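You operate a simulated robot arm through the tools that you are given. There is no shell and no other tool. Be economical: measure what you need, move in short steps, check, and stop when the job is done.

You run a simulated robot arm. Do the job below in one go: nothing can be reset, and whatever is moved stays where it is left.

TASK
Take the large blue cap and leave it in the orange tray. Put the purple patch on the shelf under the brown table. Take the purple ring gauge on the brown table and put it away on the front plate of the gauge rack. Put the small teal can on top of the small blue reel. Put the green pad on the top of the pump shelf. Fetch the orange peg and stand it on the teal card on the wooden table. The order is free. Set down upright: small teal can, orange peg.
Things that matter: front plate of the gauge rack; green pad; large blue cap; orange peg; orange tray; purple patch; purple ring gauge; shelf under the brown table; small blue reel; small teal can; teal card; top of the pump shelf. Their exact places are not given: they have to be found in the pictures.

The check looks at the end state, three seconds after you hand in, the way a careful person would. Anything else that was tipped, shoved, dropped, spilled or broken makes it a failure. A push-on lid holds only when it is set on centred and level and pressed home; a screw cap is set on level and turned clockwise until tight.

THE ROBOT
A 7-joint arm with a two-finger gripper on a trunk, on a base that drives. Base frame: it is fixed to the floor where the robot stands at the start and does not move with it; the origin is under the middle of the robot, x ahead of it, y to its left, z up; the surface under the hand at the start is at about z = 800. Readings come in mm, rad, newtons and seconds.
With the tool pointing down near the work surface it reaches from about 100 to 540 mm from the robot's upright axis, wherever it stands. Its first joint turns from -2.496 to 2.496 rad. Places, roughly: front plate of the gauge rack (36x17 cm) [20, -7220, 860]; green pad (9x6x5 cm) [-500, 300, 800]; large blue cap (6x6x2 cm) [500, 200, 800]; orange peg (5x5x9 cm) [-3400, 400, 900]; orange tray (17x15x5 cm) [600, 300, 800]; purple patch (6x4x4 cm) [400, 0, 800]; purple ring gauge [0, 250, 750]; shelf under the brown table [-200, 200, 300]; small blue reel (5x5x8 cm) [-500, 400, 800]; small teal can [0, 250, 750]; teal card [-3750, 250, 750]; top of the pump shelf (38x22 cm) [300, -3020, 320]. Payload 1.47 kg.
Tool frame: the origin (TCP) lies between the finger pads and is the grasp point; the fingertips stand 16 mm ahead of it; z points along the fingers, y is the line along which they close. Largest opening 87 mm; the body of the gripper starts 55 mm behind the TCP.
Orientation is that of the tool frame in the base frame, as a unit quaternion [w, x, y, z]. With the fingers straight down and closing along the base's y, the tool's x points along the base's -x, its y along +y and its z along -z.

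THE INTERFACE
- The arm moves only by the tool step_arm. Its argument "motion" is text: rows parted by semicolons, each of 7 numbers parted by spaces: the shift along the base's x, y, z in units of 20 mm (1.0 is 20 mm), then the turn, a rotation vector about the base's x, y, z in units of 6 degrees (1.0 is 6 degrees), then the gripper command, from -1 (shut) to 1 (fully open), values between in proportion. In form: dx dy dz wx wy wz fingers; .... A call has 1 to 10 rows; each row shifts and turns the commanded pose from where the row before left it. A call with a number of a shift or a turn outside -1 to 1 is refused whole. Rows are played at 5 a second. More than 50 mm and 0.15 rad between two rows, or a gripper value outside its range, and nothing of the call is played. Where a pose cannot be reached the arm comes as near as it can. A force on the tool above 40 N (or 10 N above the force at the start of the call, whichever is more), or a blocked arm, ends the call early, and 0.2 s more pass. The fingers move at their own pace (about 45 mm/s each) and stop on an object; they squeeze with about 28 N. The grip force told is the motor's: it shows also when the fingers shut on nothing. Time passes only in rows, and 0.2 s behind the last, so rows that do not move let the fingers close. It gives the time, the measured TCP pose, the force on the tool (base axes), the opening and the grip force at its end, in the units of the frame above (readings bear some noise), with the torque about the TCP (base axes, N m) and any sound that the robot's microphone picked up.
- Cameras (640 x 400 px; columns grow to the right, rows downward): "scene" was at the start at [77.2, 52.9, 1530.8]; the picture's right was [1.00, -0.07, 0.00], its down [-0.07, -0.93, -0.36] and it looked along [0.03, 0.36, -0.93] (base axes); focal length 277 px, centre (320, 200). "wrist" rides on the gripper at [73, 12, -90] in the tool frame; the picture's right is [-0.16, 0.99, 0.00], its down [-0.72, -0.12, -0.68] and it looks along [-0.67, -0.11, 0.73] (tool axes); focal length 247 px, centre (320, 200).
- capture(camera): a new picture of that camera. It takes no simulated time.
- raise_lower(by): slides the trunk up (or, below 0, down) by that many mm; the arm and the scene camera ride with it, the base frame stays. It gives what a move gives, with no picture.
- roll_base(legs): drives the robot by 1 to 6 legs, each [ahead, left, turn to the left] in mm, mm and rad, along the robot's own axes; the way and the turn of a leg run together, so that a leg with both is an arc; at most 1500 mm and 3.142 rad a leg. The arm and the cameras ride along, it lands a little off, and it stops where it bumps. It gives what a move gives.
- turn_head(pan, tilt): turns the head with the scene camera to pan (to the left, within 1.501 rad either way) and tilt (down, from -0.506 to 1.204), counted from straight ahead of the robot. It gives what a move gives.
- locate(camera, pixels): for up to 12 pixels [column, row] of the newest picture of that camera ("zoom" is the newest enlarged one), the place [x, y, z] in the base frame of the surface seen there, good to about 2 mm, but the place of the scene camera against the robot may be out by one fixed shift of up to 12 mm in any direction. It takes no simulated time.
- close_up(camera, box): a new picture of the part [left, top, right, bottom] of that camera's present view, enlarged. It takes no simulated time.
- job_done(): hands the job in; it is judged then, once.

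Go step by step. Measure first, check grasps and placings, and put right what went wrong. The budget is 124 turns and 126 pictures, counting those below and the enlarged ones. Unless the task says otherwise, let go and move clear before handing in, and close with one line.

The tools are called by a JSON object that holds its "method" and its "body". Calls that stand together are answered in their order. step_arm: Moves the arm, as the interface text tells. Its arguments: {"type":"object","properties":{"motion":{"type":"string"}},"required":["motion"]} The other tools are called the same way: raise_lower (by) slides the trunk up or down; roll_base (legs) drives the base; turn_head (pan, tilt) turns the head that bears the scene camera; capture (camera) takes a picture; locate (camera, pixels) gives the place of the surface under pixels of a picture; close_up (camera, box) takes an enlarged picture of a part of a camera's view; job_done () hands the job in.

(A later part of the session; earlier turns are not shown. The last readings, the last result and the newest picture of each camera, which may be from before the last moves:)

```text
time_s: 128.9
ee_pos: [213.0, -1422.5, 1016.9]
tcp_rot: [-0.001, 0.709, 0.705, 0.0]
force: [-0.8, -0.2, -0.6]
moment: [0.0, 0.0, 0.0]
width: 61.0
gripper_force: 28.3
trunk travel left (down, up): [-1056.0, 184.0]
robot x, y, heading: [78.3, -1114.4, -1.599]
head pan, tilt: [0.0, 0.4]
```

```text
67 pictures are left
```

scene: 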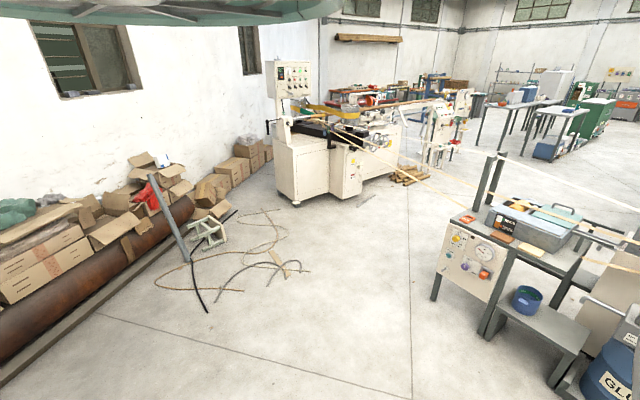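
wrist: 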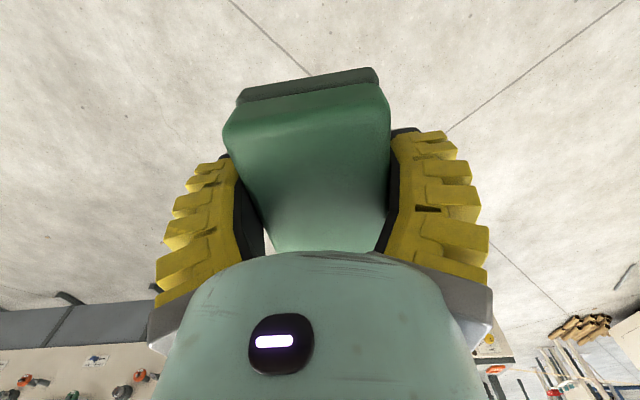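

The scene camera now gives a good view; the pump machine with a panel at (470,262) and a low grey shelf at (540,330) with a blue tub on it. I'll locate points and get a closer picture.

{"method": "locate", "body": {"camera": "scene", "pixels": [[540, 330], [525, 292], [575, 340], [490, 225], [545, 235], [610, 385], [470, 265], [350, 170], [500, 325], [560, 310]]}}

{"method": "turn_head", "body": {"pan": -0.6, "tilt": 0.5}}

{"method": "capture", "body": {"camera": "scene"}}

```text
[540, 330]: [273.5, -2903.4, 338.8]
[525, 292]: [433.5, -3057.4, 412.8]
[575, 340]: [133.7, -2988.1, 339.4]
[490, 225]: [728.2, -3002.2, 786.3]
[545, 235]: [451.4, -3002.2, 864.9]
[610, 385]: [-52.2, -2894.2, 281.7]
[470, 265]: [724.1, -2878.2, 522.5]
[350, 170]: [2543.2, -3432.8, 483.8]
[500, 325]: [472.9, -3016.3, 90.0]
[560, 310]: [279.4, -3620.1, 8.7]
```

```text
time_s: 129.9
ee_pos: [212.1, -1423.1, 1017.1]
tcp_rot: [-0.001, 0.71, 0.704, 0.0]
force: [1.1, -0.4, -0.7]
moment: [-0.02, -0.01, -0.02]
width: 61.2
gripper_force: 27.6
trunk travel left (down, up): [-1056.0, 184.0]
robot x, y, heading: [81.0, -1112.6, -1.6]
head pan, tilt: [-0.6, 0.499]
```

```text
66 pictures are left
```

scene: 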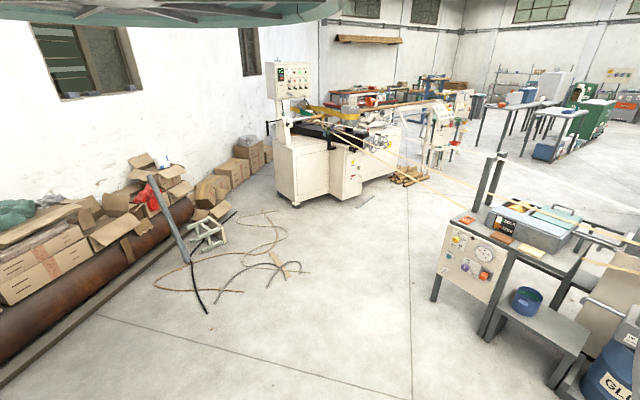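

The head apparently can't pan below about +0.95 rad, so I must turn the base. Turn right 0.8 rad to centre the pump shelf in the scene view.

{"method": "roll_base", "body": {"legs": [[0, 0, -0.8]]}}

{"method": "capture", "body": {"camera": "scene"}}

```text
time_s: 132.5
ee_pos: [-53.7, -1423.7, 1016.2]
tcp_rot: [-0.001, 0.929, 0.369, 0.0]
force: [0.8, -0.7, -1.0]
moment: [0.04, -0.02, -0.04]
width: 60.8
gripper_force: 27.5
trunk travel left (down, up): [-1056.0, 184.0]
robot x, y, heading: [80.6, -1107.8, -2.407]
head pan, tilt: [-0.6, 0.499]
```

```text
65 pictures are left
```

scene: 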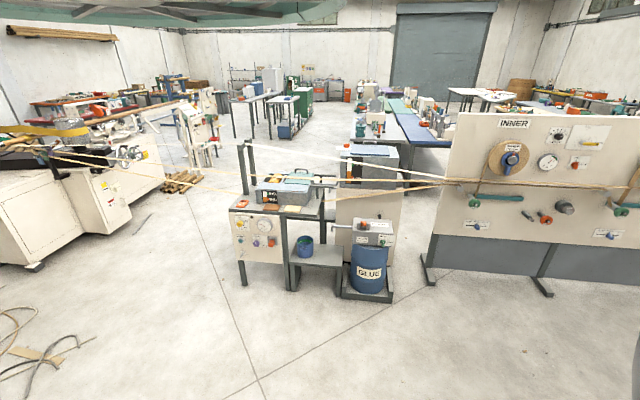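

{"method": "close_up", "body": {"camera": "scene", "box": [220, 130, 420, 310]}}

{"method": "locate", "body": {"camera": "scene", "pixels": [[330, 255], [300, 260], [340, 262], [292, 262], [304, 250], [375, 232], [355, 180], [330, 182], [315, 185], [370, 185], [430, 190], [440, 183]]}}

```text
2.22 times, centred on (320, 220) of scene
```

zoom: 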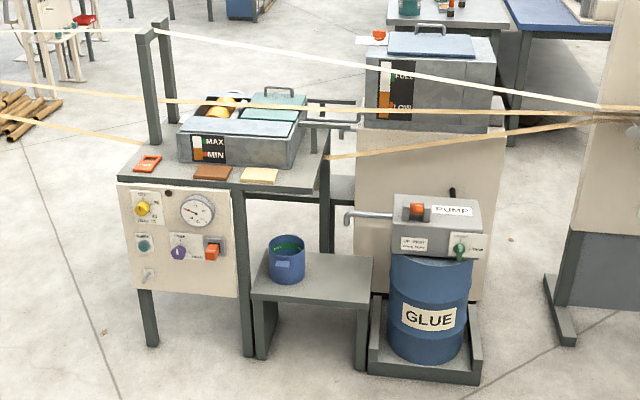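

```text
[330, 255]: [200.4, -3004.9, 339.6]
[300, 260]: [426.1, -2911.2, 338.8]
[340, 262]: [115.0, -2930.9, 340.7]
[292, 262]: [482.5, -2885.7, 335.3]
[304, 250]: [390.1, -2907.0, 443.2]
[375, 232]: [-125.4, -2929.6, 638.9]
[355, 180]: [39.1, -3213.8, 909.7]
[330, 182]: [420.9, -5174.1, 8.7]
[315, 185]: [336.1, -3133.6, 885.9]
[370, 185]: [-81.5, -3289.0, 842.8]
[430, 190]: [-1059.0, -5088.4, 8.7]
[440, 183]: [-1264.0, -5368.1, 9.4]
```

The pump shelf is the little grey bench: top z≈339, x 115–480, y −2905…−3120, with a blue tub at (390,−3000). Paper strips cross above; I'll locate those.

{"method": "locate", "body": {"camera": "zoom", "pixels": [[60, 119], [300, 104], [430, 110], [460, 138], [380, 151], [100, 140], [250, 43], [450, 80], [20, 87], [345, 216], [300, 300], [270, 262]]}}

```text
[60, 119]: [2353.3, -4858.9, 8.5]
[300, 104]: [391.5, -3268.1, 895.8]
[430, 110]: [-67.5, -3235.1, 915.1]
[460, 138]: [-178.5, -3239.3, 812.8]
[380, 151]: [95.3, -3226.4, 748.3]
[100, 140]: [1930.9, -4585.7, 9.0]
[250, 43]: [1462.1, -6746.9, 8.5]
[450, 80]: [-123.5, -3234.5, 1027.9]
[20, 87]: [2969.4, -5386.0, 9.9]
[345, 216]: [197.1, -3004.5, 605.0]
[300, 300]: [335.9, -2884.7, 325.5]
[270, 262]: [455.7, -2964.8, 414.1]
```

The pump's spout tip is at (197,−3004,605), so I'll set the pad at about (270,−2950) coming from the front, facing −y. Turn back, drive to 250 mm short, lower the trunk, and look.

{"method": "roll_base", "body": {"legs": [[0, 0, 0.83], [1290, 42, 0]]}}

{"method": "raise_lower", "body": {"by": -500}}

{"method": "capture", "body": {"camera": "wrist"}}

{"method": "capture", "body": {"camera": "scene"}}

```text
time_s: 141.2
ee_pos: [259.3, -2727.0, 1016.7]
tcp_rot: [0.0, 0.695, 0.719, 0.0]
force: [0.6, -0.2, -0.5]
moment: [0.02, 0.02, 0.0]
width: 61.0
gripper_force: 28.1
trunk travel left (down, up): [-1056.0, 184.0]
robot x, y, heading: [112.9, -2421.2, -1.56]
head pan, tilt: [-0.6, 0.499]
```

```text
refused: -500 is not a number from -400 to 400
```

```text
63 pictures are left
```

wrist: 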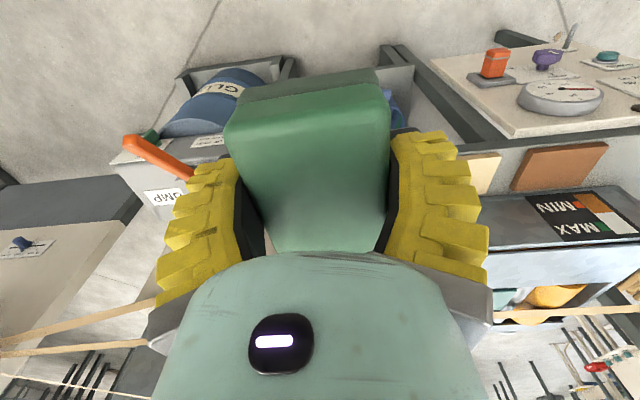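

```text
62 pictures are left
```

scene: 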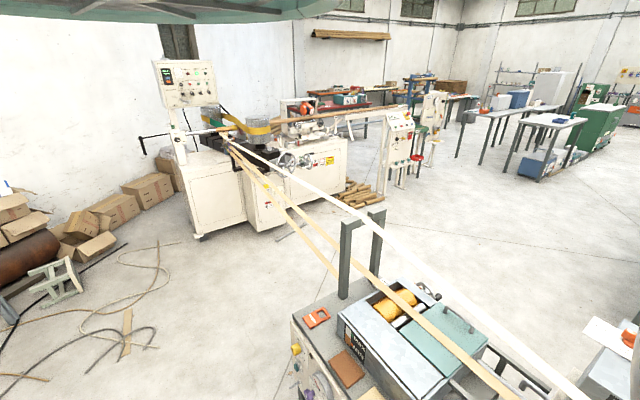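

The strips run behind the shelf. I'll lower the trunk in two moves (to z≈500) and view the shelf with the wrist camera.

{"method": "raise_lower", "body": {"by": -400}}

{"method": "raise_lower", "body": {"by": -130}}

{"method": "capture", "body": {"camera": "wrist"}}

{"method": "capture", "body": {"camera": "scene"}}

```text
time_s: 145.0
ee_pos: [259.7, -2727.3, 616.8]
tcp_rot: [0.0, 0.696, 0.718, -0.001]
force: [-0.7, -0.4, -0.5]
moment: [0.03, -0.03, -0.03]
width: 60.5
gripper_force: 28.0
trunk travel left (down, up): [-656.0, 584.0]
robot x, y, heading: [111.5, -2424.0, -1.56]
head pan, tilt: [-0.6, 0.499]
```

```text
time_s: 146.6
ee_pos: [259.5, -2727.2, 486.4]
tcp_rot: [0.0, 0.695, 0.719, 0.0]
force: [0.3, 0.7, -0.9]
moment: [0.01, 0.02, 0.04]
width: 60.6
gripper_force: 27.9
trunk travel left (down, up): [-526.0, 714.0]
robot x, y, heading: [117.1, -2420.4, -1.559]
head pan, tilt: [-0.6, 0.499]
```

```text
61 pictures are left
```

wrist: 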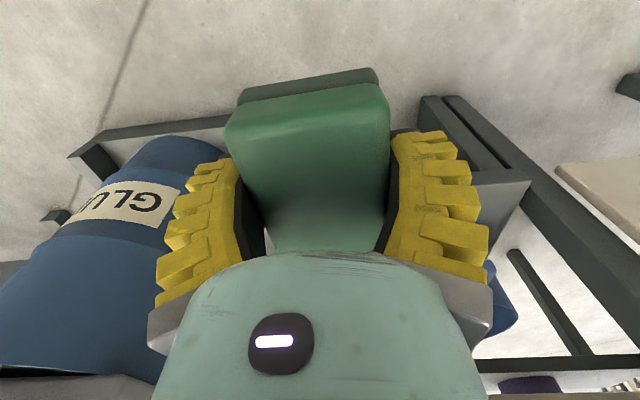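

```text
60 pictures are left
```

scene: 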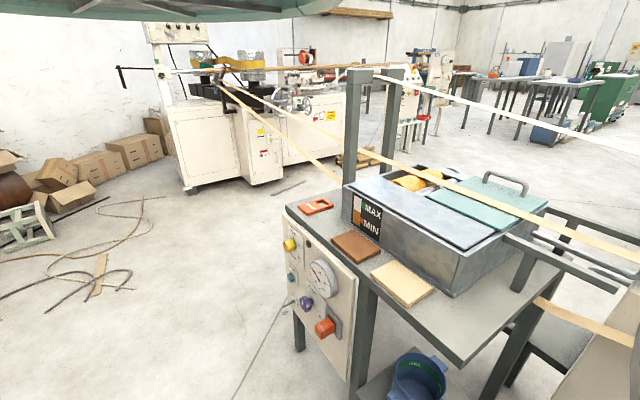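

I'll locate the shelf's visible parts in the wrist picture.

{"method": "locate", "body": {"camera": "wrist", "pixels": [[500, 185], [485, 178], [520, 190], [480, 240], [505, 310], [400, 128], [385, 160], [270, 240], [215, 150], [150, 300], [490, 275]]}}

{"method": "locate", "body": {"camera": "scene", "pixels": [[365, 385], [420, 380], [420, 357], [445, 365], [480, 385], [395, 365]]}}

```text
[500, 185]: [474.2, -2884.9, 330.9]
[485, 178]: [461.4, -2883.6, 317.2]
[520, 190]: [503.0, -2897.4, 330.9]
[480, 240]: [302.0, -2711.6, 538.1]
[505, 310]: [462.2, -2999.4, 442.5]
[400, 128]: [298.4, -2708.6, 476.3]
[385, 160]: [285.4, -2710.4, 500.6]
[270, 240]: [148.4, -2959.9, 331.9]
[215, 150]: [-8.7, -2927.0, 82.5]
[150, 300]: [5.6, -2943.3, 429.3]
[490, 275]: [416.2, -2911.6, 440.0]
```

```text
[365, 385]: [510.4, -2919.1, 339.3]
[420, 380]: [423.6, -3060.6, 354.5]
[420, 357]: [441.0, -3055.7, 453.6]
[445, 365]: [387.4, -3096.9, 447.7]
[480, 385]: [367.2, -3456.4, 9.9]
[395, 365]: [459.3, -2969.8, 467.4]
```

Shelf top is z≈331 (wrist), front edge y=−2885, x up to 505. I'll drive ahead 211 mm to hang the pad over (255,−2938) and lower most of the way.

{"method": "roll_base", "body": {"legs": [[211, -6, 0]]}}

{"method": "raise_lower", "body": {"by": -110}}

{"method": "capture", "body": {"camera": "wrist"}}

```text
time_s: 148.2
ee_pos: [254.4, -2938.3, 487.4]
tcp_rot: [0.001, 0.696, 0.718, 0.0]
force: [0.2, -0.2, -0.5]
moment: [-0.02, -0.02, -0.01]
width: 60.6
gripper_force: 27.8
trunk travel left (down, up): [-526.0, 714.0]
robot x, y, heading: [112.0, -2627.9, -1.564]
head pan, tilt: [-0.6, 0.499]
```

```text
time_s: 149.6
ee_pos: [255.1, -2937.5, 377.8]
tcp_rot: [0.0, 0.696, 0.718, 0.001]
force: [-0.1, 0.3, -1.0]
moment: [0.0, 0.03, 0.02]
width: 60.7
gripper_force: 27.8
trunk travel left (down, up): [-416.0, 824.0]
robot x, y, heading: [107.8, -2628.0, -1.558]
head pan, tilt: [-0.6, 0.499]
```

```text
59 pictures are left
```

wrist: 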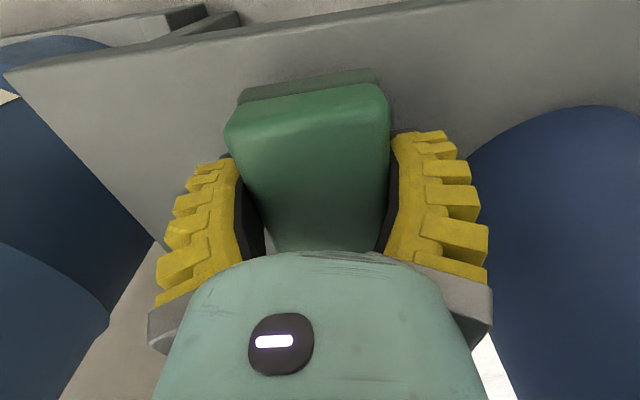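

The pad hangs over the shelf top. I'll shift 10 mm from the tub and lower gently to contact.

{"method": "step_arm", "body": {"motion": "-0.5 0 -0.3 0 0 0 -1;0 0 -0.3 0 0 0 -1;0 0 -0.2 0 0 0 -1;0 0 -0.1 0 0 0 -1;0 0 -0.1 0 0 0 -1;0 0 -0.05 0 0 0 -1"}}

```text
time_s: 151.0
ee_pos: [245.4, -2938.6, 356.2]
tcp_rot: [-0.001, 0.696, 0.718, -0.001]
force: [-3.3, 3.5, 21.8]
moment: [0.03, 0.07, -0.02]
width: 61.7
gripper_force: 28.3
trunk travel left (down, up): [-416.0, 824.0]
robot x, y, heading: [109.8, -2628.7, -1.561]
head pan, tilt: [-0.6, 0.499]
```

Contact at z 356 (22 N). Ease up slightly, open modestly, and lift.

{"method": "step_arm", "body": {"motion": "0 0 0.06 0 0 0 -1;0 0 0 0 0 0 0.55;0 0 0 0 0 0 0.65;0 0 0 0 0 0 0.65;0 0 0.5 0 0 0 0.65;0 0 1 0 0 0 0.65;0 0 1 0 0 0 0.65;0 0 1 0 0 0 0.65;0 0 1 0 0 0 0.65"}}

{"method": "capture", "body": {"camera": "wrist"}}

```text
time_s: 153.0
ee_pos: [243.4, -2937.9, 446.6]
tcp_rot: [-0.001, 0.696, 0.718, 0.0]
force: [0.0, -0.3, 0.7]
moment: [-0.02, -0.01, -0.02]
width: 74.8
gripper_force: 2.3
trunk travel left (down, up): [-416.0, 824.0]
robot x, y, heading: [108.1, -2632.8, -1.564]
head pan, tilt: [-0.6, 0.499]
```

```text
58 pictures are left
```

wrist: 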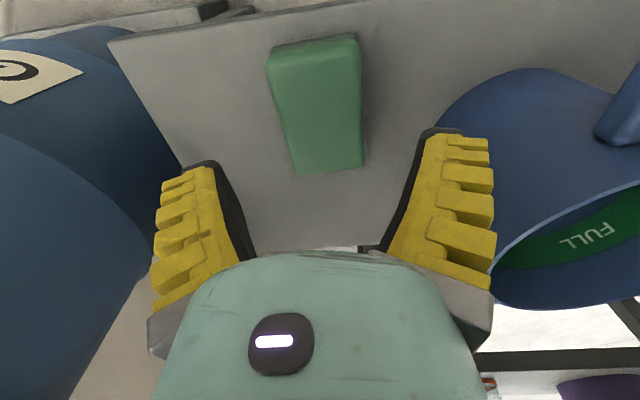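

The green pad rests on the shelf. I'll back out, drive toward the brown table's front, facing so the scene camera views the under-shelf.

{"method": "roll_base", "body": {"legs": [[-400, 0, 0], [0, 0, 2.36], [884, 1004, 0]]}}

{"method": "turn_head", "body": {"pan": 1.0, "tilt": 0.5}}

{"method": "capture", "body": {"camera": "scene"}}

```text
time_s: 167.4
ee_pos: [154.3, -594.6, 444.7]
tcp_rot: [0.0, -0.381, 0.925, 0.0]
force: [-0.2, 0.4, 0.4]
moment: [-0.01, 0.01, 0.02]
width: 75.0
gripper_force: 2.7
trunk travel left (down, up): [-416.0, 824.0]
robot x, y, heading: [20.7, -902.2, 0.76]
head pan, tilt: [-0.6, 0.499]
```

```text
time_s: 169.0
ee_pos: [154.2, -594.7, 445.3]
tcp_rot: [0.001, -0.38, 0.925, 0.001]
force: [0.4, 0.2, 0.8]
moment: [-0.01, 0.03, 0.0]
width: 75.0
gripper_force: 2.4
trunk travel left (down, up): [-416.0, 824.0]
robot x, y, heading: [21.7, -905.7, 0.755]
head pan, tilt: [1.0, 0.499]
```

```text
57 pictures are left
```

scene: 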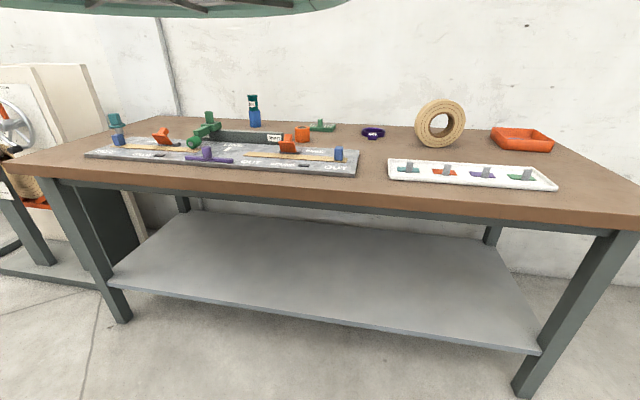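

A clear view: the shelf below the table is empty. I'll locate shelf edges and table legs.

{"method": "locate", "body": {"camera": "scene", "pixels": [[130, 285], [320, 300], [520, 335], [330, 230], [480, 240], [400, 270], [360, 320], [350, 205], [310, 195], [90, 250], [580, 310], [250, 250]]}}

```text
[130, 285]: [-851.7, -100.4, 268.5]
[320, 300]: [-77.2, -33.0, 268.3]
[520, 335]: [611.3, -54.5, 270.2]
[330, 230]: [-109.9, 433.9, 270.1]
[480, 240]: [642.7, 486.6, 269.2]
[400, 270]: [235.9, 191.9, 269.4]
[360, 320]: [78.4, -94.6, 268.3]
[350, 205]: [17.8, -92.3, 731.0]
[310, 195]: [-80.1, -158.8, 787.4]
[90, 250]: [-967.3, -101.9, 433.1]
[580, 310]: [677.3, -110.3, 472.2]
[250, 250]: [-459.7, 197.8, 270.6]
```

The under-shelf top is z≈265 with front edge y≈−100 and nothing on it. I'll take the patch with the tool tilted 30° forward (toward +y) so it can be set on the shelf from the front. Raise the trunk, drive so the hand is above the patch.

{"method": "close_up", "body": {"camera": "scene", "box": [380, 145, 560, 205]}}

{"method": "raise_lower", "body": {"by": 400}}

{"method": "raise_lower", "body": {"by": 100}}

{"method": "roll_base", "body": {"legs": [[0, 0, 0.36], [640, -59, 0]]}}

{"method": "step_arm", "body": {"motion": "0 0 0 0 0 0.8 1;0 0 0 0 0 0.8 1;0 0 0 0 0 0.8 1;0 0 0 0 0 0.8 1;0 0 0 0 0 0.8 1"}}

{"method": "capture", "body": {"camera": "wrist"}}

```text
3.56 times, centred on (470, 175) of scene
```

zoom: 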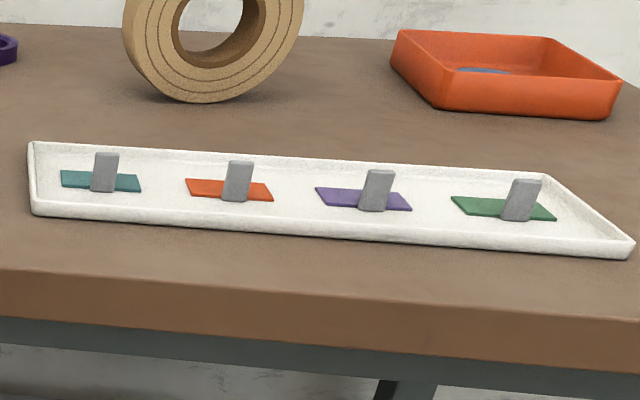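

```text
time_s: 172.9
ee_pos: [154.4, -595.6, 846.5]
tcp_rot: [-0.001, -0.38, 0.925, 0.0]
force: [0.0, 0.3, 0.5]
moment: [0.02, 0.03, -0.01]
width: 74.9
gripper_force: 2.4
trunk travel left (down, up): [-816.0, 424.0]
robot x, y, heading: [23.0, -901.6, 0.756]
head pan, tilt: [1.0, 0.499]
```

```text
time_s: 174.2
ee_pos: [153.8, -594.5, 944.9]
tcp_rot: [0.0, -0.381, 0.925, 0.0]
force: [0.8, 0.3, 0.9]
moment: [-0.02, -0.01, 0.01]
width: 74.8
gripper_force: 1.8
trunk travel left (down, up): [-916.0, 324.0]
robot x, y, heading: [20.5, -898.7, 0.755]
head pan, tilt: [1.0, 0.499]
```

```text
time_s: 178.9
ee_pos: [384.7, -18.4, 945.7]
tcp_rot: [0.0, -0.533, 0.846, -0.001]
force: [-0.2, 0.6, -0.9]
moment: [0.04, -0.02, 0.0]
width: 74.6
gripper_force: 2.4
trunk travel left (down, up): [-916.0, 324.0]
robot x, y, heading: [363.3, -350.0, 1.104]
head pan, tilt: [1.0, 0.499]
```

```text
time_s: 180.1
ee_pos: [383.5, -19.0, 946.7]
tcp_rot: [0.0, -0.698, 0.717, 0.0]
force: [0.6, 0.0, -0.3]
moment: [-0.02, -0.01, 0.0]
width: 86.8
gripper_force: 0.1
trunk travel left (down, up): [-916.0, 324.0]
robot x, y, heading: [361.9, -354.7, 1.103]
head pan, tilt: [1.0, 0.499]
```

```text
55 pictures are left
```

wrist: 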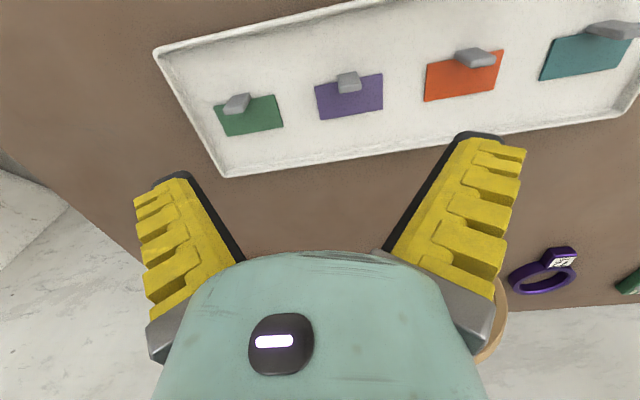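

The purple patch is at (350,97) with its knob top at (349,83). I'll locate knob top corners and patch.

{"method": "locate", "body": {"camera": "wrist", "pixels": [[349, 78], [349, 88], [341, 82], [358, 78], [325, 100], [375, 95], [350, 112], [320, 90], [382, 78]]}}

{"method": "close_up", "body": {"camera": "wrist", "box": [290, 50, 410, 130]}}

```text
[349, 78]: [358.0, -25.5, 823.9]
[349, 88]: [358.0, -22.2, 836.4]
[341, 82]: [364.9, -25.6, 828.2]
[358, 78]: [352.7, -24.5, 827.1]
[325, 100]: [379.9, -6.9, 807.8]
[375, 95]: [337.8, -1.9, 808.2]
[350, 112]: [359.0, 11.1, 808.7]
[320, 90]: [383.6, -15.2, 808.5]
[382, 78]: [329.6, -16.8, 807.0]
```

```text
5.00 times, centred on (350, 90) of wrist
```

zoom: 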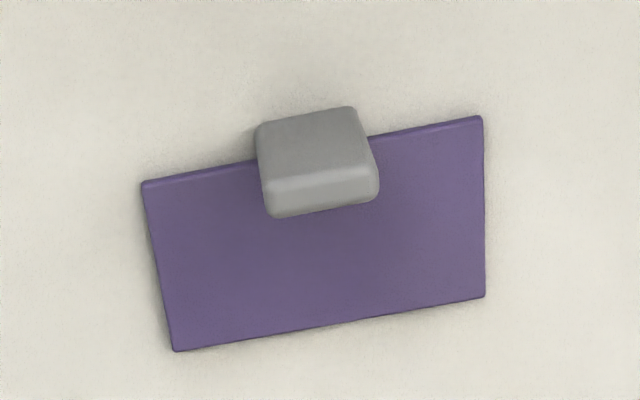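

The knob is a tab about 22 mm wide in x at (355,−21), top z≈838, on the patch's −y edge. I'll tilt the tool 20° toward +y, close along x, and come to just above it.

{"method": "step_arm", "body": {"motion": "-0.48 -0.03 -0.7 0 0 0.5 1;-0.48 -0.03 -0.7 0.85 0 0 1;-0.47 -0.04 -0.7 0.85 0 0 1;0 0 -0.7 0.85 0 0 1;0 0 -0.7 0.8 0 0 1;0 0 -0.7 0 0 0 0.2;0 0 0 0 0 0 0.2"}}

{"method": "capture", "body": {"camera": "wrist"}}

```text
time_s: 181.7
ee_pos: [354.7, -20.1, 861.6]
tcp_rot: [-0.124, 0.704, -0.688, -0.121]
force: [-0.5, 0.0, -0.1]
moment: [-0.04, 0.02, 0.04]
width: 57.4
gripper_force: 3.7
trunk travel left (down, up): [-916.0, 324.0]
robot x, y, heading: [365.1, -350.4, 1.097]
head pan, tilt: [1.0, 0.499]
```

```text
53 pictures are left
```

wrist: 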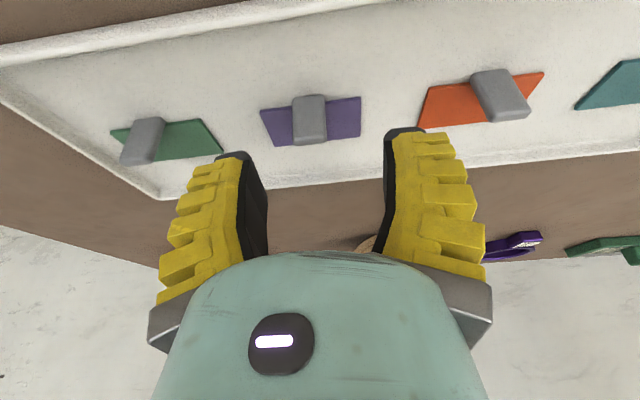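

The knob is at (310,120); I'll locate it exactly.

{"method": "locate", "body": {"camera": "wrist", "pixels": [[310, 141], [310, 132], [310, 115], [296, 120], [324, 118], [345, 120], [275, 125]]}}

```text
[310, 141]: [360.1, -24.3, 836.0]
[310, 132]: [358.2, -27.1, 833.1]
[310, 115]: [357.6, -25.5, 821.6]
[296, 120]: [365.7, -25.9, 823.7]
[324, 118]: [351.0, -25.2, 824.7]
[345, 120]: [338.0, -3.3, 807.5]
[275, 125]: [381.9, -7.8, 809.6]
```

Knob spans x 350–366, back face y≈−26. Descend to z 833 and close.

{"method": "step_arm", "body": {"motion": "0.19 0 -0.5 0 0 0 0.2;0 0 -0.5 0 0 0 0.2;0 0 -0.4 0 0 0 0.2;0 0 0 0 0 0 -1;0 0 0 0 0 0 -1;0 0 0 0 0 0 -1;0 0 0 0 0 0 -1;0 0 0 0 0 0 -1"}}

{"method": "step_arm", "body": {"motion": "0 0 1 0 0 0 -1;0 0 1 0 0 0 -1;0 0 1 0 0 0 -1;0 0 1 0 0 0 -1;0 0 1 0 0 0 -1"}}

{"method": "capture", "body": {"camera": "wrist"}}

```text
time_s: 183.5
ee_pos: [358.8, -21.5, 834.4]
tcp_rot: [-0.125, 0.705, -0.687, -0.123]
force: [-0.6, -3.9, 9.9]
moment: [-0.12, -0.03, 0.0]
width: 7.5
gripper_force: 28.4
trunk travel left (down, up): [-916.0, 324.0]
robot x, y, heading: [364.9, -352.2, 1.103]
head pan, tilt: [1.0, 0.499]
```

```text
time_s: 184.9
ee_pos: [358.5, 33.2, 948.0]
tcp_rot: [-0.159, 0.694, -0.685, -0.155]
force: [0.2, 0.1, -0.8]
moment: [-0.01, 0.02, 0.02]
width: 6.0
gripper_force: 27.8
out of reach, approached as far as the arm can: row 1
trunk travel left (down, up): [-916.0, 324.0]
robot x, y, heading: [366.5, -351.7, 1.102]
head pan, tilt: [1.0, 0.499]
stopped in row 5: the arm was blocked; the commanded pose is now the measured one
```

```text
52 pictures are left
```

wrist: 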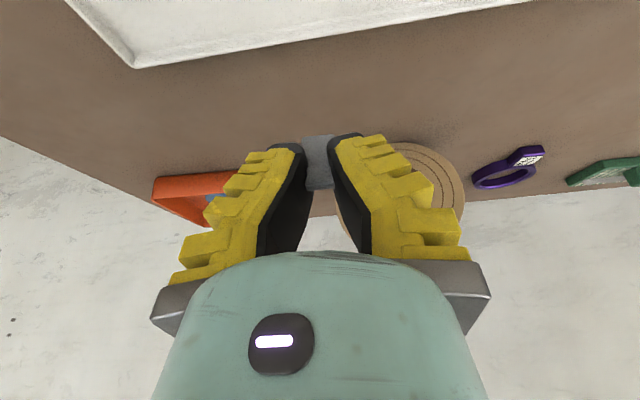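

The knob is between the fingertips at (318,160) but I see no purple. I'll zoom in.

{"method": "close_up", "body": {"camera": "wrist", "box": [240, 100, 400, 220]}}

{"method": "capture", "body": {"camera": "scene"}}

```text
3.33 times, centred on (320, 160) of wrist
```

zoom: 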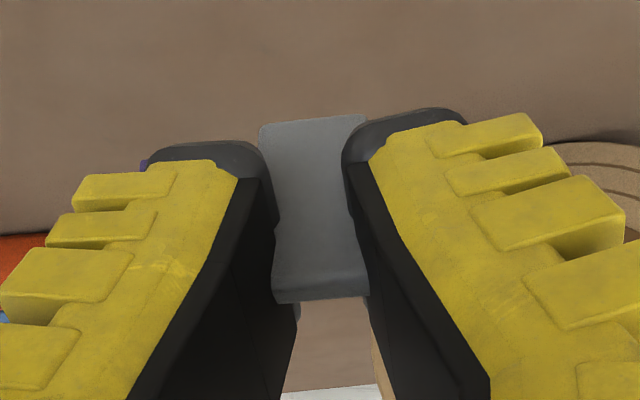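

```text
50 pictures are left
```

scene: 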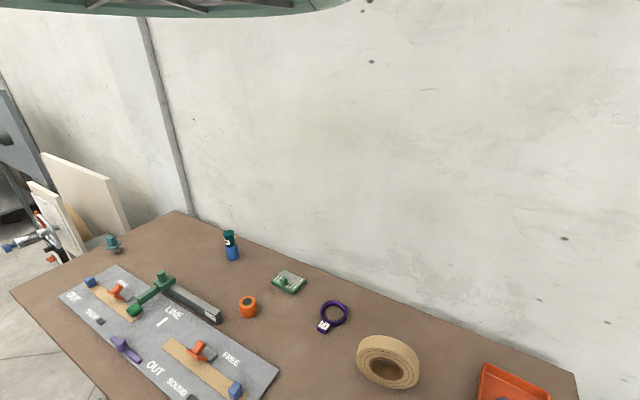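

A bit of purple shows left of the finger tip, so the patch is attached behind the fingers. I'll back off from the table, restore the 20° tilt, then lower the trunk.

{"method": "roll_base", "body": {"legs": [[-446, -225, 0]]}}

{"method": "step_arm", "body": {"motion": "0 0 0 -0.93 0 0 -1;0 0 0 0 0 0 -1"}}

{"method": "raise_lower", "body": {"by": -400}}

{"method": "raise_lower", "body": {"by": -190}}

{"method": "capture", "body": {"camera": "wrist"}}

```text
time_s: 187.8
ee_pos: [354.3, -465.6, 949.2]
tcp_rot: [-0.156, 0.695, -0.685, -0.154]
force: [0.7, 0.5, 0.2]
moment: [-0.02, 0.01, 0.01]
width: 6.0
gripper_force: 28.1
trunk travel left (down, up): [-916.0, 324.0]
robot x, y, heading: [362.7, -852.6, 1.107]
head pan, tilt: [1.0, 0.499]
```

```text
time_s: 188.4
ee_pos: [355.6, -465.5, 948.2]
tcp_rot: [-0.123, 0.702, -0.692, -0.119]
force: [0.2, 0.2, -0.1]
moment: [-0.02, -0.02, 0.01]
width: 5.8
gripper_force: 27.5
trunk travel left (down, up): [-916.0, 324.0]
robot x, y, heading: [360.8, -850.9, 1.104]
head pan, tilt: [1.0, 0.499]
```

```text
time_s: 192.2
ee_pos: [356.2, -465.3, 548.0]
tcp_rot: [-0.123, 0.702, -0.691, -0.121]
force: [-0.4, -0.4, 0.4]
moment: [0.03, 0.01, -0.01]
width: 6.0
gripper_force: 28.3
trunk travel left (down, up): [-516.0, 724.0]
robot x, y, heading: [363.1, -852.4, 1.105]
head pan, tilt: [1.0, 0.499]
```

```text
time_s: 194.3
ee_pos: [355.3, -465.6, 358.8]
tcp_rot: [-0.123, 0.701, -0.692, -0.12]
force: [-1.0, -1.0, 0.4]
moment: [0.0, -0.01, 0.04]
width: 5.9
gripper_force: 27.8
trunk travel left (down, up): [-326.0, 914.0]
robot x, y, heading: [364.3, -847.3, 1.106]
head pan, tilt: [1.0, 0.499]
```

```text
49 pictures are left
```

wrist: 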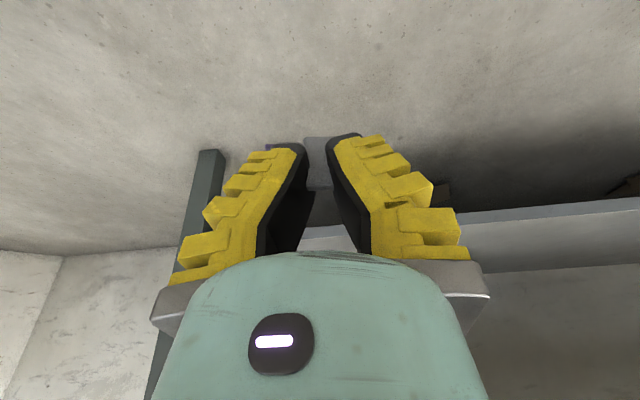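

Width stays 6, so something is held. I'll check with the scene camera tilted down.

{"method": "turn_head", "body": {"pan": 0.9, "tilt": 0.9}}

{"method": "capture", "body": {"camera": "scene"}}

```text
time_s: 195.2
ee_pos: [355.9, -465.9, 358.5]
tcp_rot: [-0.123, 0.701, -0.692, -0.12]
force: [-0.5, 0.1, -0.1]
moment: [-0.03, 0.0, 0.02]
width: 5.9
gripper_force: 27.8
trunk travel left (down, up): [-326.0, 914.0]
robot x, y, heading: [363.3, -851.9, 1.103]
head pan, tilt: [0.901, 0.901]
```

```text
48 pictures are left
```

scene: 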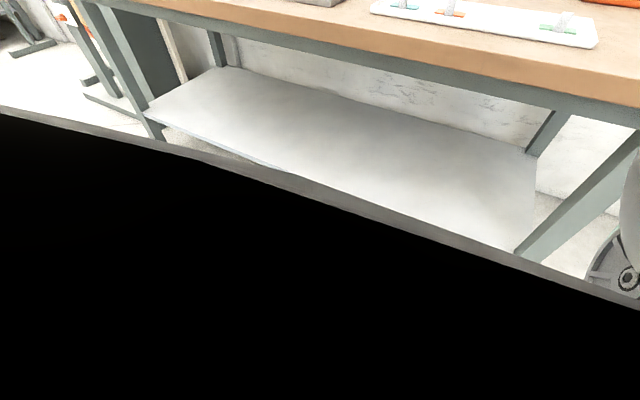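

The purple patch is gone from the tray, so it is in the hand. Drive forward 420 mm (world +y) to bring it over the shelf.

{"method": "roll_base", "body": {"legs": [[375, 189, 0]]}}

{"method": "capture", "body": {"camera": "wrist"}}

{"method": "locate", "body": {"camera": "wrist", "pixels": [[320, 60], [250, 120], [400, 110], [320, 120], [318, 150], [330, 280], [320, 10]]}}

```text
time_s: 197.8
ee_pos: [349.5, -43.7, 358.7]
tcp_rot: [-0.123, 0.701, -0.692, -0.12]
force: [0.7, 1.2, -0.7]
moment: [-0.02, 0.01, 0.03]
width: 6.2
gripper_force: 27.7
trunk travel left (down, up): [-326.0, 914.0]
robot x, y, heading: [357.2, -424.8, 1.109]
head pan, tilt: [0.901, 0.901]
```

```text
47 pictures are left
```

wrist: 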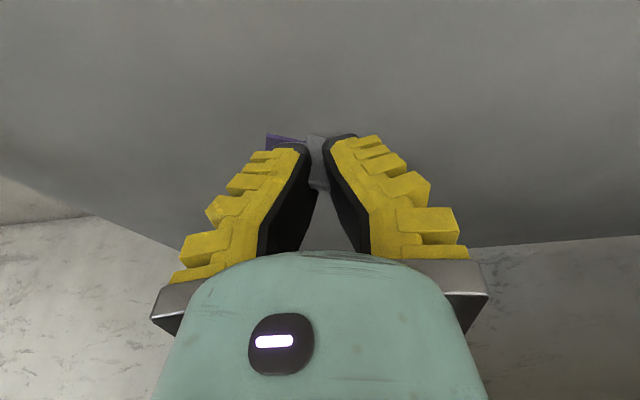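

```text
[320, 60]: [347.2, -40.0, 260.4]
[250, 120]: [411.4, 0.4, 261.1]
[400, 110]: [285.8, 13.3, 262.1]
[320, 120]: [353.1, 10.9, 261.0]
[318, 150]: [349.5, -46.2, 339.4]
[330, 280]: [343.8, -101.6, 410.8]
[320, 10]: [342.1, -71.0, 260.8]
```

The shelf surface is z≈261; purple shows at (280,140). A zoom to check the patch's attitude.

{"method": "close_up", "body": {"camera": "wrist", "box": [250, 110, 390, 200]}}

{"method": "step_arm", "body": {"motion": "0 0 -1 0 0 0 -1;0 0 -1 0 0 0 -1;0 0 -0.5 0 0 0 -1;0 0 -0.2 0 0 0 -1;0 0 -0.2 0 0 0 -1"}}

{"method": "close_up", "body": {"camera": "wrist", "box": [250, 110, 390, 200]}}

```text
4.44 times, centred on (320, 155) of wrist
```

zoom: 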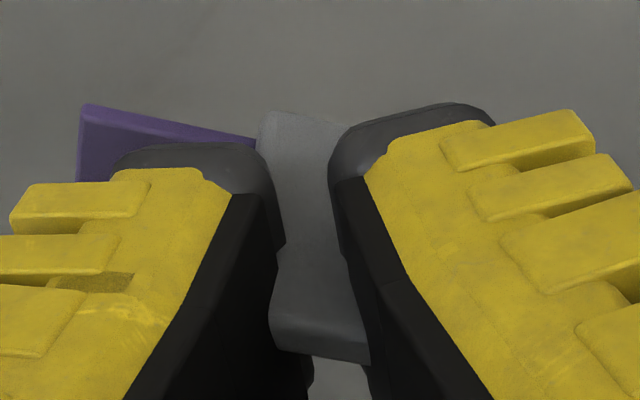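

```text
time_s: 199.0
ee_pos: [350.9, -43.3, 300.2]
tcp_rot: [-0.123, 0.702, -0.691, -0.12]
force: [-0.4, -0.5, -1.0]
moment: [-0.01, 0.06, 0.05]
width: 6.1
gripper_force: 28.0
trunk travel left (down, up): [-326.0, 914.0]
robot x, y, heading: [353.1, -423.8, 1.102]
head pan, tilt: [0.901, 0.901]
```

```text
4.44 times, centred on (320, 155) of wrist
```

zoom: 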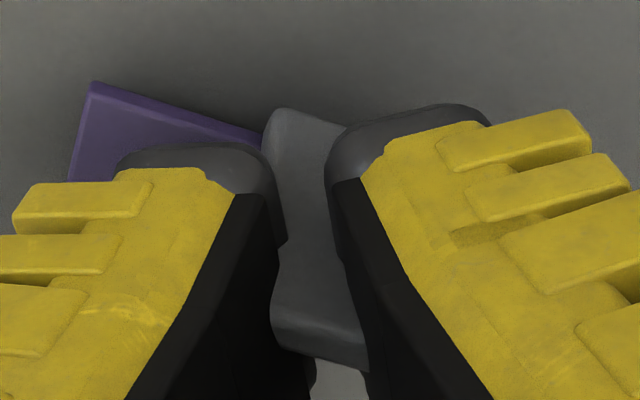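

The patch slowly twists in the grip, so I'll set it down promptly: lower to contact.

{"method": "step_arm", "body": {"motion": "0 0 -0.3 0 0 0 -1;0 0 -0.15 0 0 0 -1;0 0 -0.1 0 0 0 -1;0 0 -0.1 0 0 0 -1;0 0 -0.1 0 0 0 -1"}}

{"method": "close_up", "body": {"camera": "wrist", "box": [220, 80, 420, 200]}}

```text
time_s: 200.2
ee_pos: [348.8, -41.5, 285.5]
tcp_rot: [-0.125, 0.701, -0.692, -0.121]
force: [-2.7, 0.9, 17.6]
moment: [-0.03, -0.09, 0.13]
width: 6.2
gripper_force: 27.9
trunk travel left (down, up): [-326.0, 914.0]
robot x, y, heading: [356.1, -428.2, 1.105]
head pan, tilt: [0.901, 0.901]
```

```text
3.20 times, centred on (320, 140) of wrist
```

zoom: 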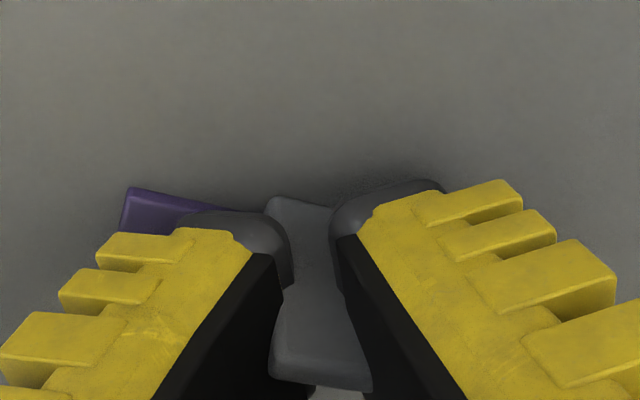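

Contact (17.6 N). Open and rise 60 mm.

{"method": "step_arm", "body": {"motion": "0 0 0.1 0 0 0 0;0 0 0 0 0 0 0.2;0 0 0 0 0 0 0.2;0 0 0.6 0 0 0 0.3;0 0 1 0 0 0 0.3;0 0 1 0 0 0 0.3;0 0 0.5 0 0 0 0.3"}}

{"method": "capture", "body": {"camera": "wrist"}}

```text
time_s: 201.8
ee_pos: [350.5, -44.1, 348.8]
tcp_rot: [-0.123, 0.702, -0.691, -0.119]
force: [0.5, 0.2, -1.3]
moment: [0.0, 0.01, -0.02]
width: 61.1
gripper_force: 3.0
trunk travel left (down, up): [-326.0, 914.0]
robot x, y, heading: [355.7, -429.3, 1.111]
head pan, tilt: [0.901, 0.901]
```

```text
43 pictures are left
```

wrist: 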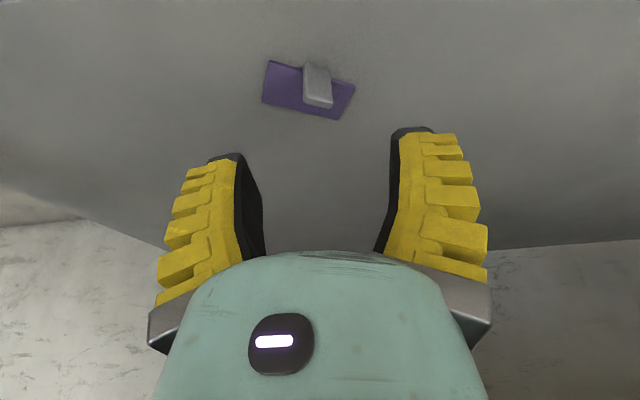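

The patch lies flat on the under-shelf. Next the ring: back off, raise the trunk, right the tool, and drive so the hand is over the ring's tag at (57,309).

{"method": "roll_base", "body": {"legs": [[-357, -180, 0]]}}

{"method": "raise_lower", "body": {"by": 400}}

{"method": "raise_lower", "body": {"by": 220}}

{"method": "step_arm", "body": {"motion": "0 0 0 -0.83 0 0 1;0 0 0 -0.83 0 0 1;0 0 0 -0.83 0 0 1;0 0 0 -0.83 0 0 1"}}

{"method": "roll_base", "body": {"legs": [[520, 590, 0]]}}

{"method": "capture", "body": {"camera": "wrist"}}

```text
time_s: 204.3
ee_pos: [350.8, -444.4, 348.9]
tcp_rot: [-0.122, 0.704, -0.689, -0.121]
force: [-0.2, -0.9, 0.0]
moment: [0.01, 0.0, 0.03]
width: 61.4
gripper_force: 3.5
trunk travel left (down, up): [-326.0, 914.0]
robot x, y, heading: [360.8, -828.6, 1.111]
head pan, tilt: [0.901, 0.901]
```

```text
time_s: 208.1
ee_pos: [350.6, -445.8, 749.3]
tcp_rot: [-0.123, 0.703, -0.69, -0.121]
force: [0.1, 0.4, -1.0]
moment: [-0.01, 0.01, -0.04]
width: 61.7
gripper_force: 3.3
trunk travel left (down, up): [-726.0, 514.0]
robot x, y, heading: [360.5, -833.2, 1.118]
head pan, tilt: [0.901, 0.901]
```

```text
time_s: 210.5
ee_pos: [350.3, -445.3, 969.5]
tcp_rot: [-0.123, 0.704, -0.689, -0.121]
force: [-1.2, 0.1, -0.7]
moment: [-0.02, -0.05, -0.03]
width: 61.6
gripper_force: 3.5
trunk travel left (down, up): [-946.0, 294.0]
robot x, y, heading: [359.4, -830.2, 1.11]
head pan, tilt: [0.901, 0.901]
```

```text
time_s: 211.5
ee_pos: [350.7, -443.3, 971.2]
tcp_rot: [0.0, 0.714, -0.701, 0.001]
force: [-0.2, -0.2, -0.1]
moment: [0.07, 0.03, -0.02]
width: 86.9
gripper_force: 0.2
trunk travel left (down, up): [-946.0, 294.0]
robot x, y, heading: [357.4, -827.8, 1.115]
head pan, tilt: [0.901, 0.901]
```

```text
time_s: 215.7
ee_pos: [59.9, 280.6, 968.4]
tcp_rot: [0.0, 0.71, -0.705, 0.0]
force: [-0.2, -0.6, -0.6]
moment: [0.0, 0.01, 0.01]
width: 86.8
gripper_force: 0.1
trunk travel left (down, up): [-946.0, 294.0]
robot x, y, heading: [58.7, -104.1, 1.1]
head pan, tilt: [0.901, 0.901]
```

```text
42 pictures are left
```

wrist: 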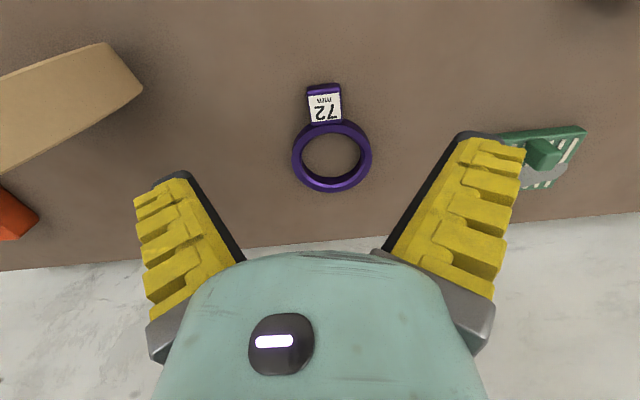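

The ring and tag are right under the hand: tag label at (325,107), tag end (323,87). I'll locate them.

{"method": "locate", "body": {"camera": "wrist", "pixels": [[325, 108], [309, 110], [341, 105], [324, 92], [323, 85], [298, 158], [368, 155], [332, 183], [331, 128], [318, 122], [332, 155]]}}

{"method": "close_up", "body": {"camera": "wrist", "box": [270, 70, 390, 200]}}

```text
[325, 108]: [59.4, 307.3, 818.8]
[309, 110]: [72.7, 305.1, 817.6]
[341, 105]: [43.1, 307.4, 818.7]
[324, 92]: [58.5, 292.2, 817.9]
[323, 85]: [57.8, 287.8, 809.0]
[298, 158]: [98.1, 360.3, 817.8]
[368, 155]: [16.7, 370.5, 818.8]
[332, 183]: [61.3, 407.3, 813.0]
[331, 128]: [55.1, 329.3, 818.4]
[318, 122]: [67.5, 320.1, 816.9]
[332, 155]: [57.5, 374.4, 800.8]
```

```text
3.08 times, centred on (330, 135) of wrist
```

zoom: 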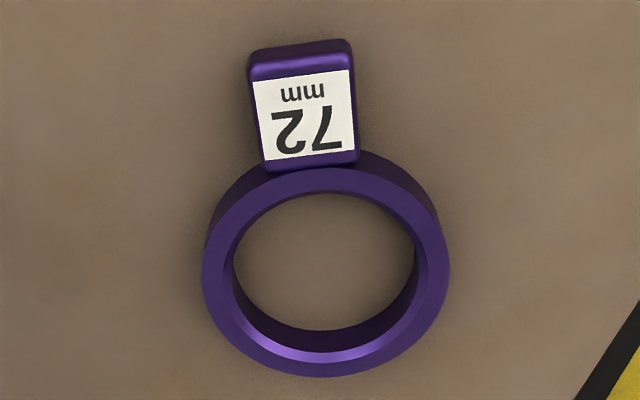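

Tag: x 42–75, y 288–325, top 818. I'll grip it at (58.5,306,818), closing along x.

{"method": "step_arm", "body": {"motion": "-0.07 0.64 -0.95 0 0 0 1;0 0.64 -0.95 0 0 0 1;0 0 -0.95 0 0 0 1;0 0 -0.95 0 0 0 1;0 0 -0.95 0 0 0 1;0 0 -0.95 0 0 0 0.3;0 0 -0.95 0 0 0 0.3;0 0 -0.85 0 0 0 0.3"}}

{"method": "step_arm", "body": {"motion": "0 0 0 0 0 0 -1;0 0 0 0 0 0 -1;0 0 0 0 0 0 -1;0 0 1 0 0 0 -1;0 0 1 0 0 0 -1;0 0 1 0 0 0 -1"}}

{"method": "capture", "body": {"camera": "wrist"}}

```text
time_s: 217.5
ee_pos: [61.1, 294.4, 872.0]
tcp_rot: [0.001, 0.709, -0.705, 0.003]
force: [-0.4, 1.4, -0.2]
moment: [0.0, 0.04, -0.01]
width: 61.4
gripper_force: 3.1
out of reach, approached as far as the arm can: row 5, 6, 7, 8
trunk travel left (down, up): [-946.0, 294.0]
robot x, y, heading: [63.5, -101.1, 1.099]
head pan, tilt: [0.901, 0.901]
```

```text
time_s: 218.9
ee_pos: [63.8, 297.5, 933.3]
tcp_rot: [0.001, 0.709, -0.705, 0.001]
force: [1.0, 0.5, -1.1]
moment: [-0.01, 0.02, -0.01]
width: 0.1
gripper_force: 27.4
trunk travel left (down, up): [-946.0, 294.0]
robot x, y, heading: [61.0, -104.9, 1.095]
head pan, tilt: [0.901, 0.901]
```

```text
40 pictures are left
```

wrist: 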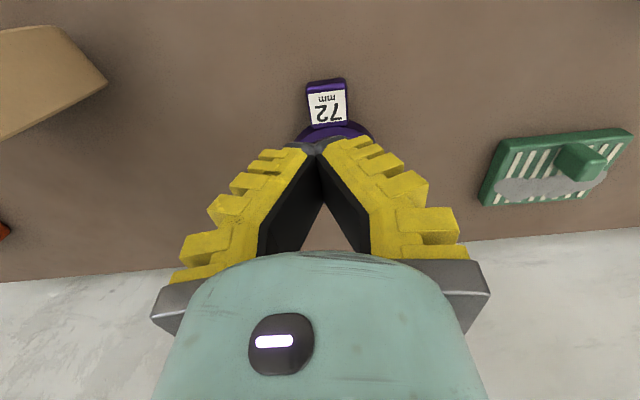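

The trunk is again too high for the reach; the tag is untouched. Open, lower the trunk 80 mm, align and descend.

{"method": "step_arm", "body": {"motion": "-0.2 0.42 0 0 0 0 0.3;0 0 0 0 0 0 0.3;0 0 0 0 0 0 0.3"}}

{"method": "raise_lower", "body": {"by": -85}}

{"method": "capture", "body": {"camera": "wrist"}}

```text
time_s: 219.7
ee_pos: [58.6, 304.4, 933.4]
tcp_rot: [0.001, 0.71, -0.705, 0.001]
force: [0.0, 0.2, 0.5]
moment: [0.0, 0.03, -0.01]
width: 61.2
gripper_force: 3.3
trunk travel left (down, up): [-946.0, 294.0]
robot x, y, heading: [65.9, -105.7, 1.105]
head pan, tilt: [0.901, 0.901]
```

```text
time_s: 220.9
ee_pos: [58.1, 305.5, 848.0]
tcp_rot: [0.0, 0.709, -0.705, 0.001]
force: [-0.3, 1.1, -0.7]
moment: [-0.01, -0.02, -0.01]
width: 61.5
gripper_force: 3.3
trunk travel left (down, up): [-861.0, 379.0]
robot x, y, heading: [58.7, -106.1, 1.101]
head pan, tilt: [0.901, 0.901]
```

```text
39 pictures are left
```

wrist: 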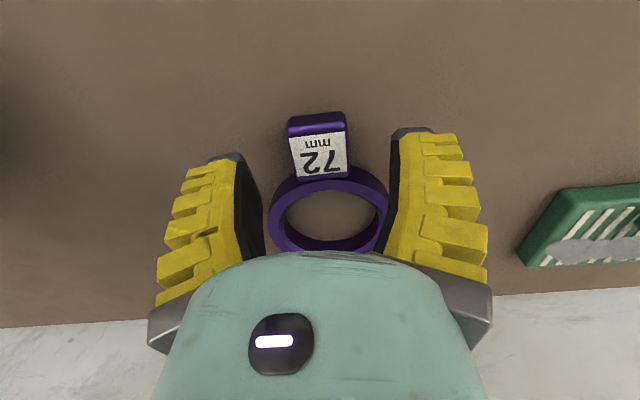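

Tag is centred at (320,150). Descend 30 mm, close and lift.

{"method": "step_arm", "body": {"motion": "0 -0.1 -0.8 0 0 0 0.3;0 0 -0.7 0 0 0 0.3;0 0 0 0 0 0 -1;0 0 0 0 0 0 -1;0 0 0 0 0 0 -1;0 0 0 0 0 0 -1"}}

{"method": "step_arm", "body": {"motion": "0 0 1 0 0 0 -1;0 0 1 0 0 0 -1;0 0 1 0 0 0 -1;0 0 1 0 0 0 -1"}}

{"method": "capture", "body": {"camera": "wrist"}}

```text
time_s: 222.3
ee_pos: [58.4, 303.3, 818.5]
tcp_rot: [0.002, 0.708, -0.706, 0.001]
force: [2.3, -2.6, 15.6]
moment: [0.18, -0.05, -0.14]
width: 29.4
gripper_force: 28.3
trunk travel left (down, up): [-861.0, 379.0]
robot x, y, heading: [60.7, -104.6, 1.096]
head pan, tilt: [0.901, 0.901]
```

```text
time_s: 223.3
ee_pos: [59.0, 302.5, 897.8]
tcp_rot: [0.0, 0.709, -0.705, 0.003]
force: [0.2, -0.2, -1.5]
moment: [-0.07, -0.02, 0.02]
width: 26.6
gripper_force: 28.1
trunk travel left (down, up): [-861.0, 379.0]
robot x, y, heading: [60.3, -104.1, 1.098]
head pan, tilt: [0.901, 0.901]
```

```text
38 pictures are left
```

wrist: 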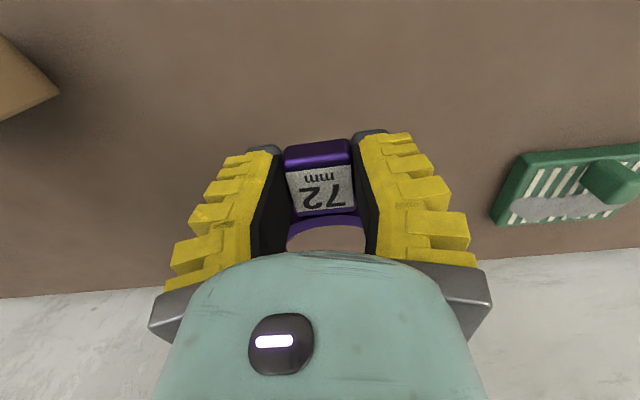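

The ring is held by its tag, width 26.6 and shrinking a bit. I'll lower near the table and test whether it creeps with a limited closing command.

{"method": "step_arm", "body": {"motion": "0 0 -1 0 0 0 -0.41;0 0 -1 0 0 0 -0.41;0 0 -1 0 0 0 -0.41;0 0 -0.5 0 0 0 -0.41;0 0 0 0 0 0 -0.41;0 0 0 0 0 0 -0.41"}}

{"method": "step_arm", "body": {"motion": "0 0 0 0 0 0 -0.41;0 0 0 0 0 0 -0.41;0 0 0 0 0 0 -0.41;0 0 0 0 0 0 -0.41;0 0 0 0 0 0 -0.41;0 0 0 0 0 0 -0.41;0 0 0 0 0 0 -0.41;0 0 0 0 0 0 -0.41"}}

{"method": "capture", "body": {"camera": "wrist"}}

```text
time_s: 224.7
ee_pos: [59.2, 303.5, 827.2]
tcp_rot: [0.001, 0.709, -0.705, 0.001]
force: [2.0, -4.8, 21.7]
moment: [0.01, 0.03, -0.01]
width: 29.9
gripper_force: 27.8
trunk travel left (down, up): [-861.0, 379.0]
robot x, y, heading: [62.4, -106.8, 1.1]
head pan, tilt: [0.901, 0.901]
```

```text
time_s: 226.5
ee_pos: [58.2, 302.3, 827.6]
tcp_rot: [0.0, 0.71, -0.705, 0.001]
force: [1.4, -7.3, 26.7]
moment: [-0.04, -0.08, 0.05]
width: 30.1
gripper_force: 28.2
trunk travel left (down, up): [-861.0, 379.0]
robot x, y, heading: [63.0, -103.2, 1.097]
head pan, tilt: [0.901, 0.901]
```

```text
37 pictures are left
```

wrist: 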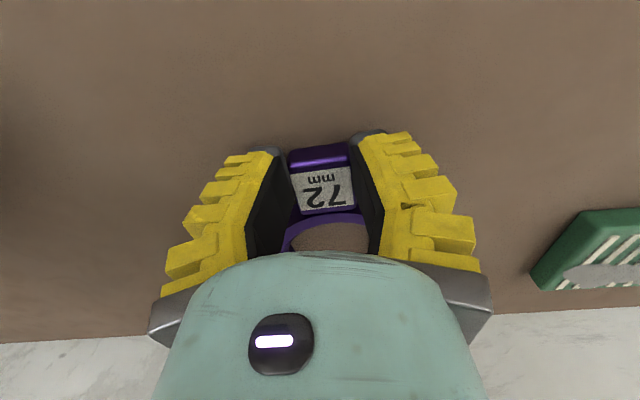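

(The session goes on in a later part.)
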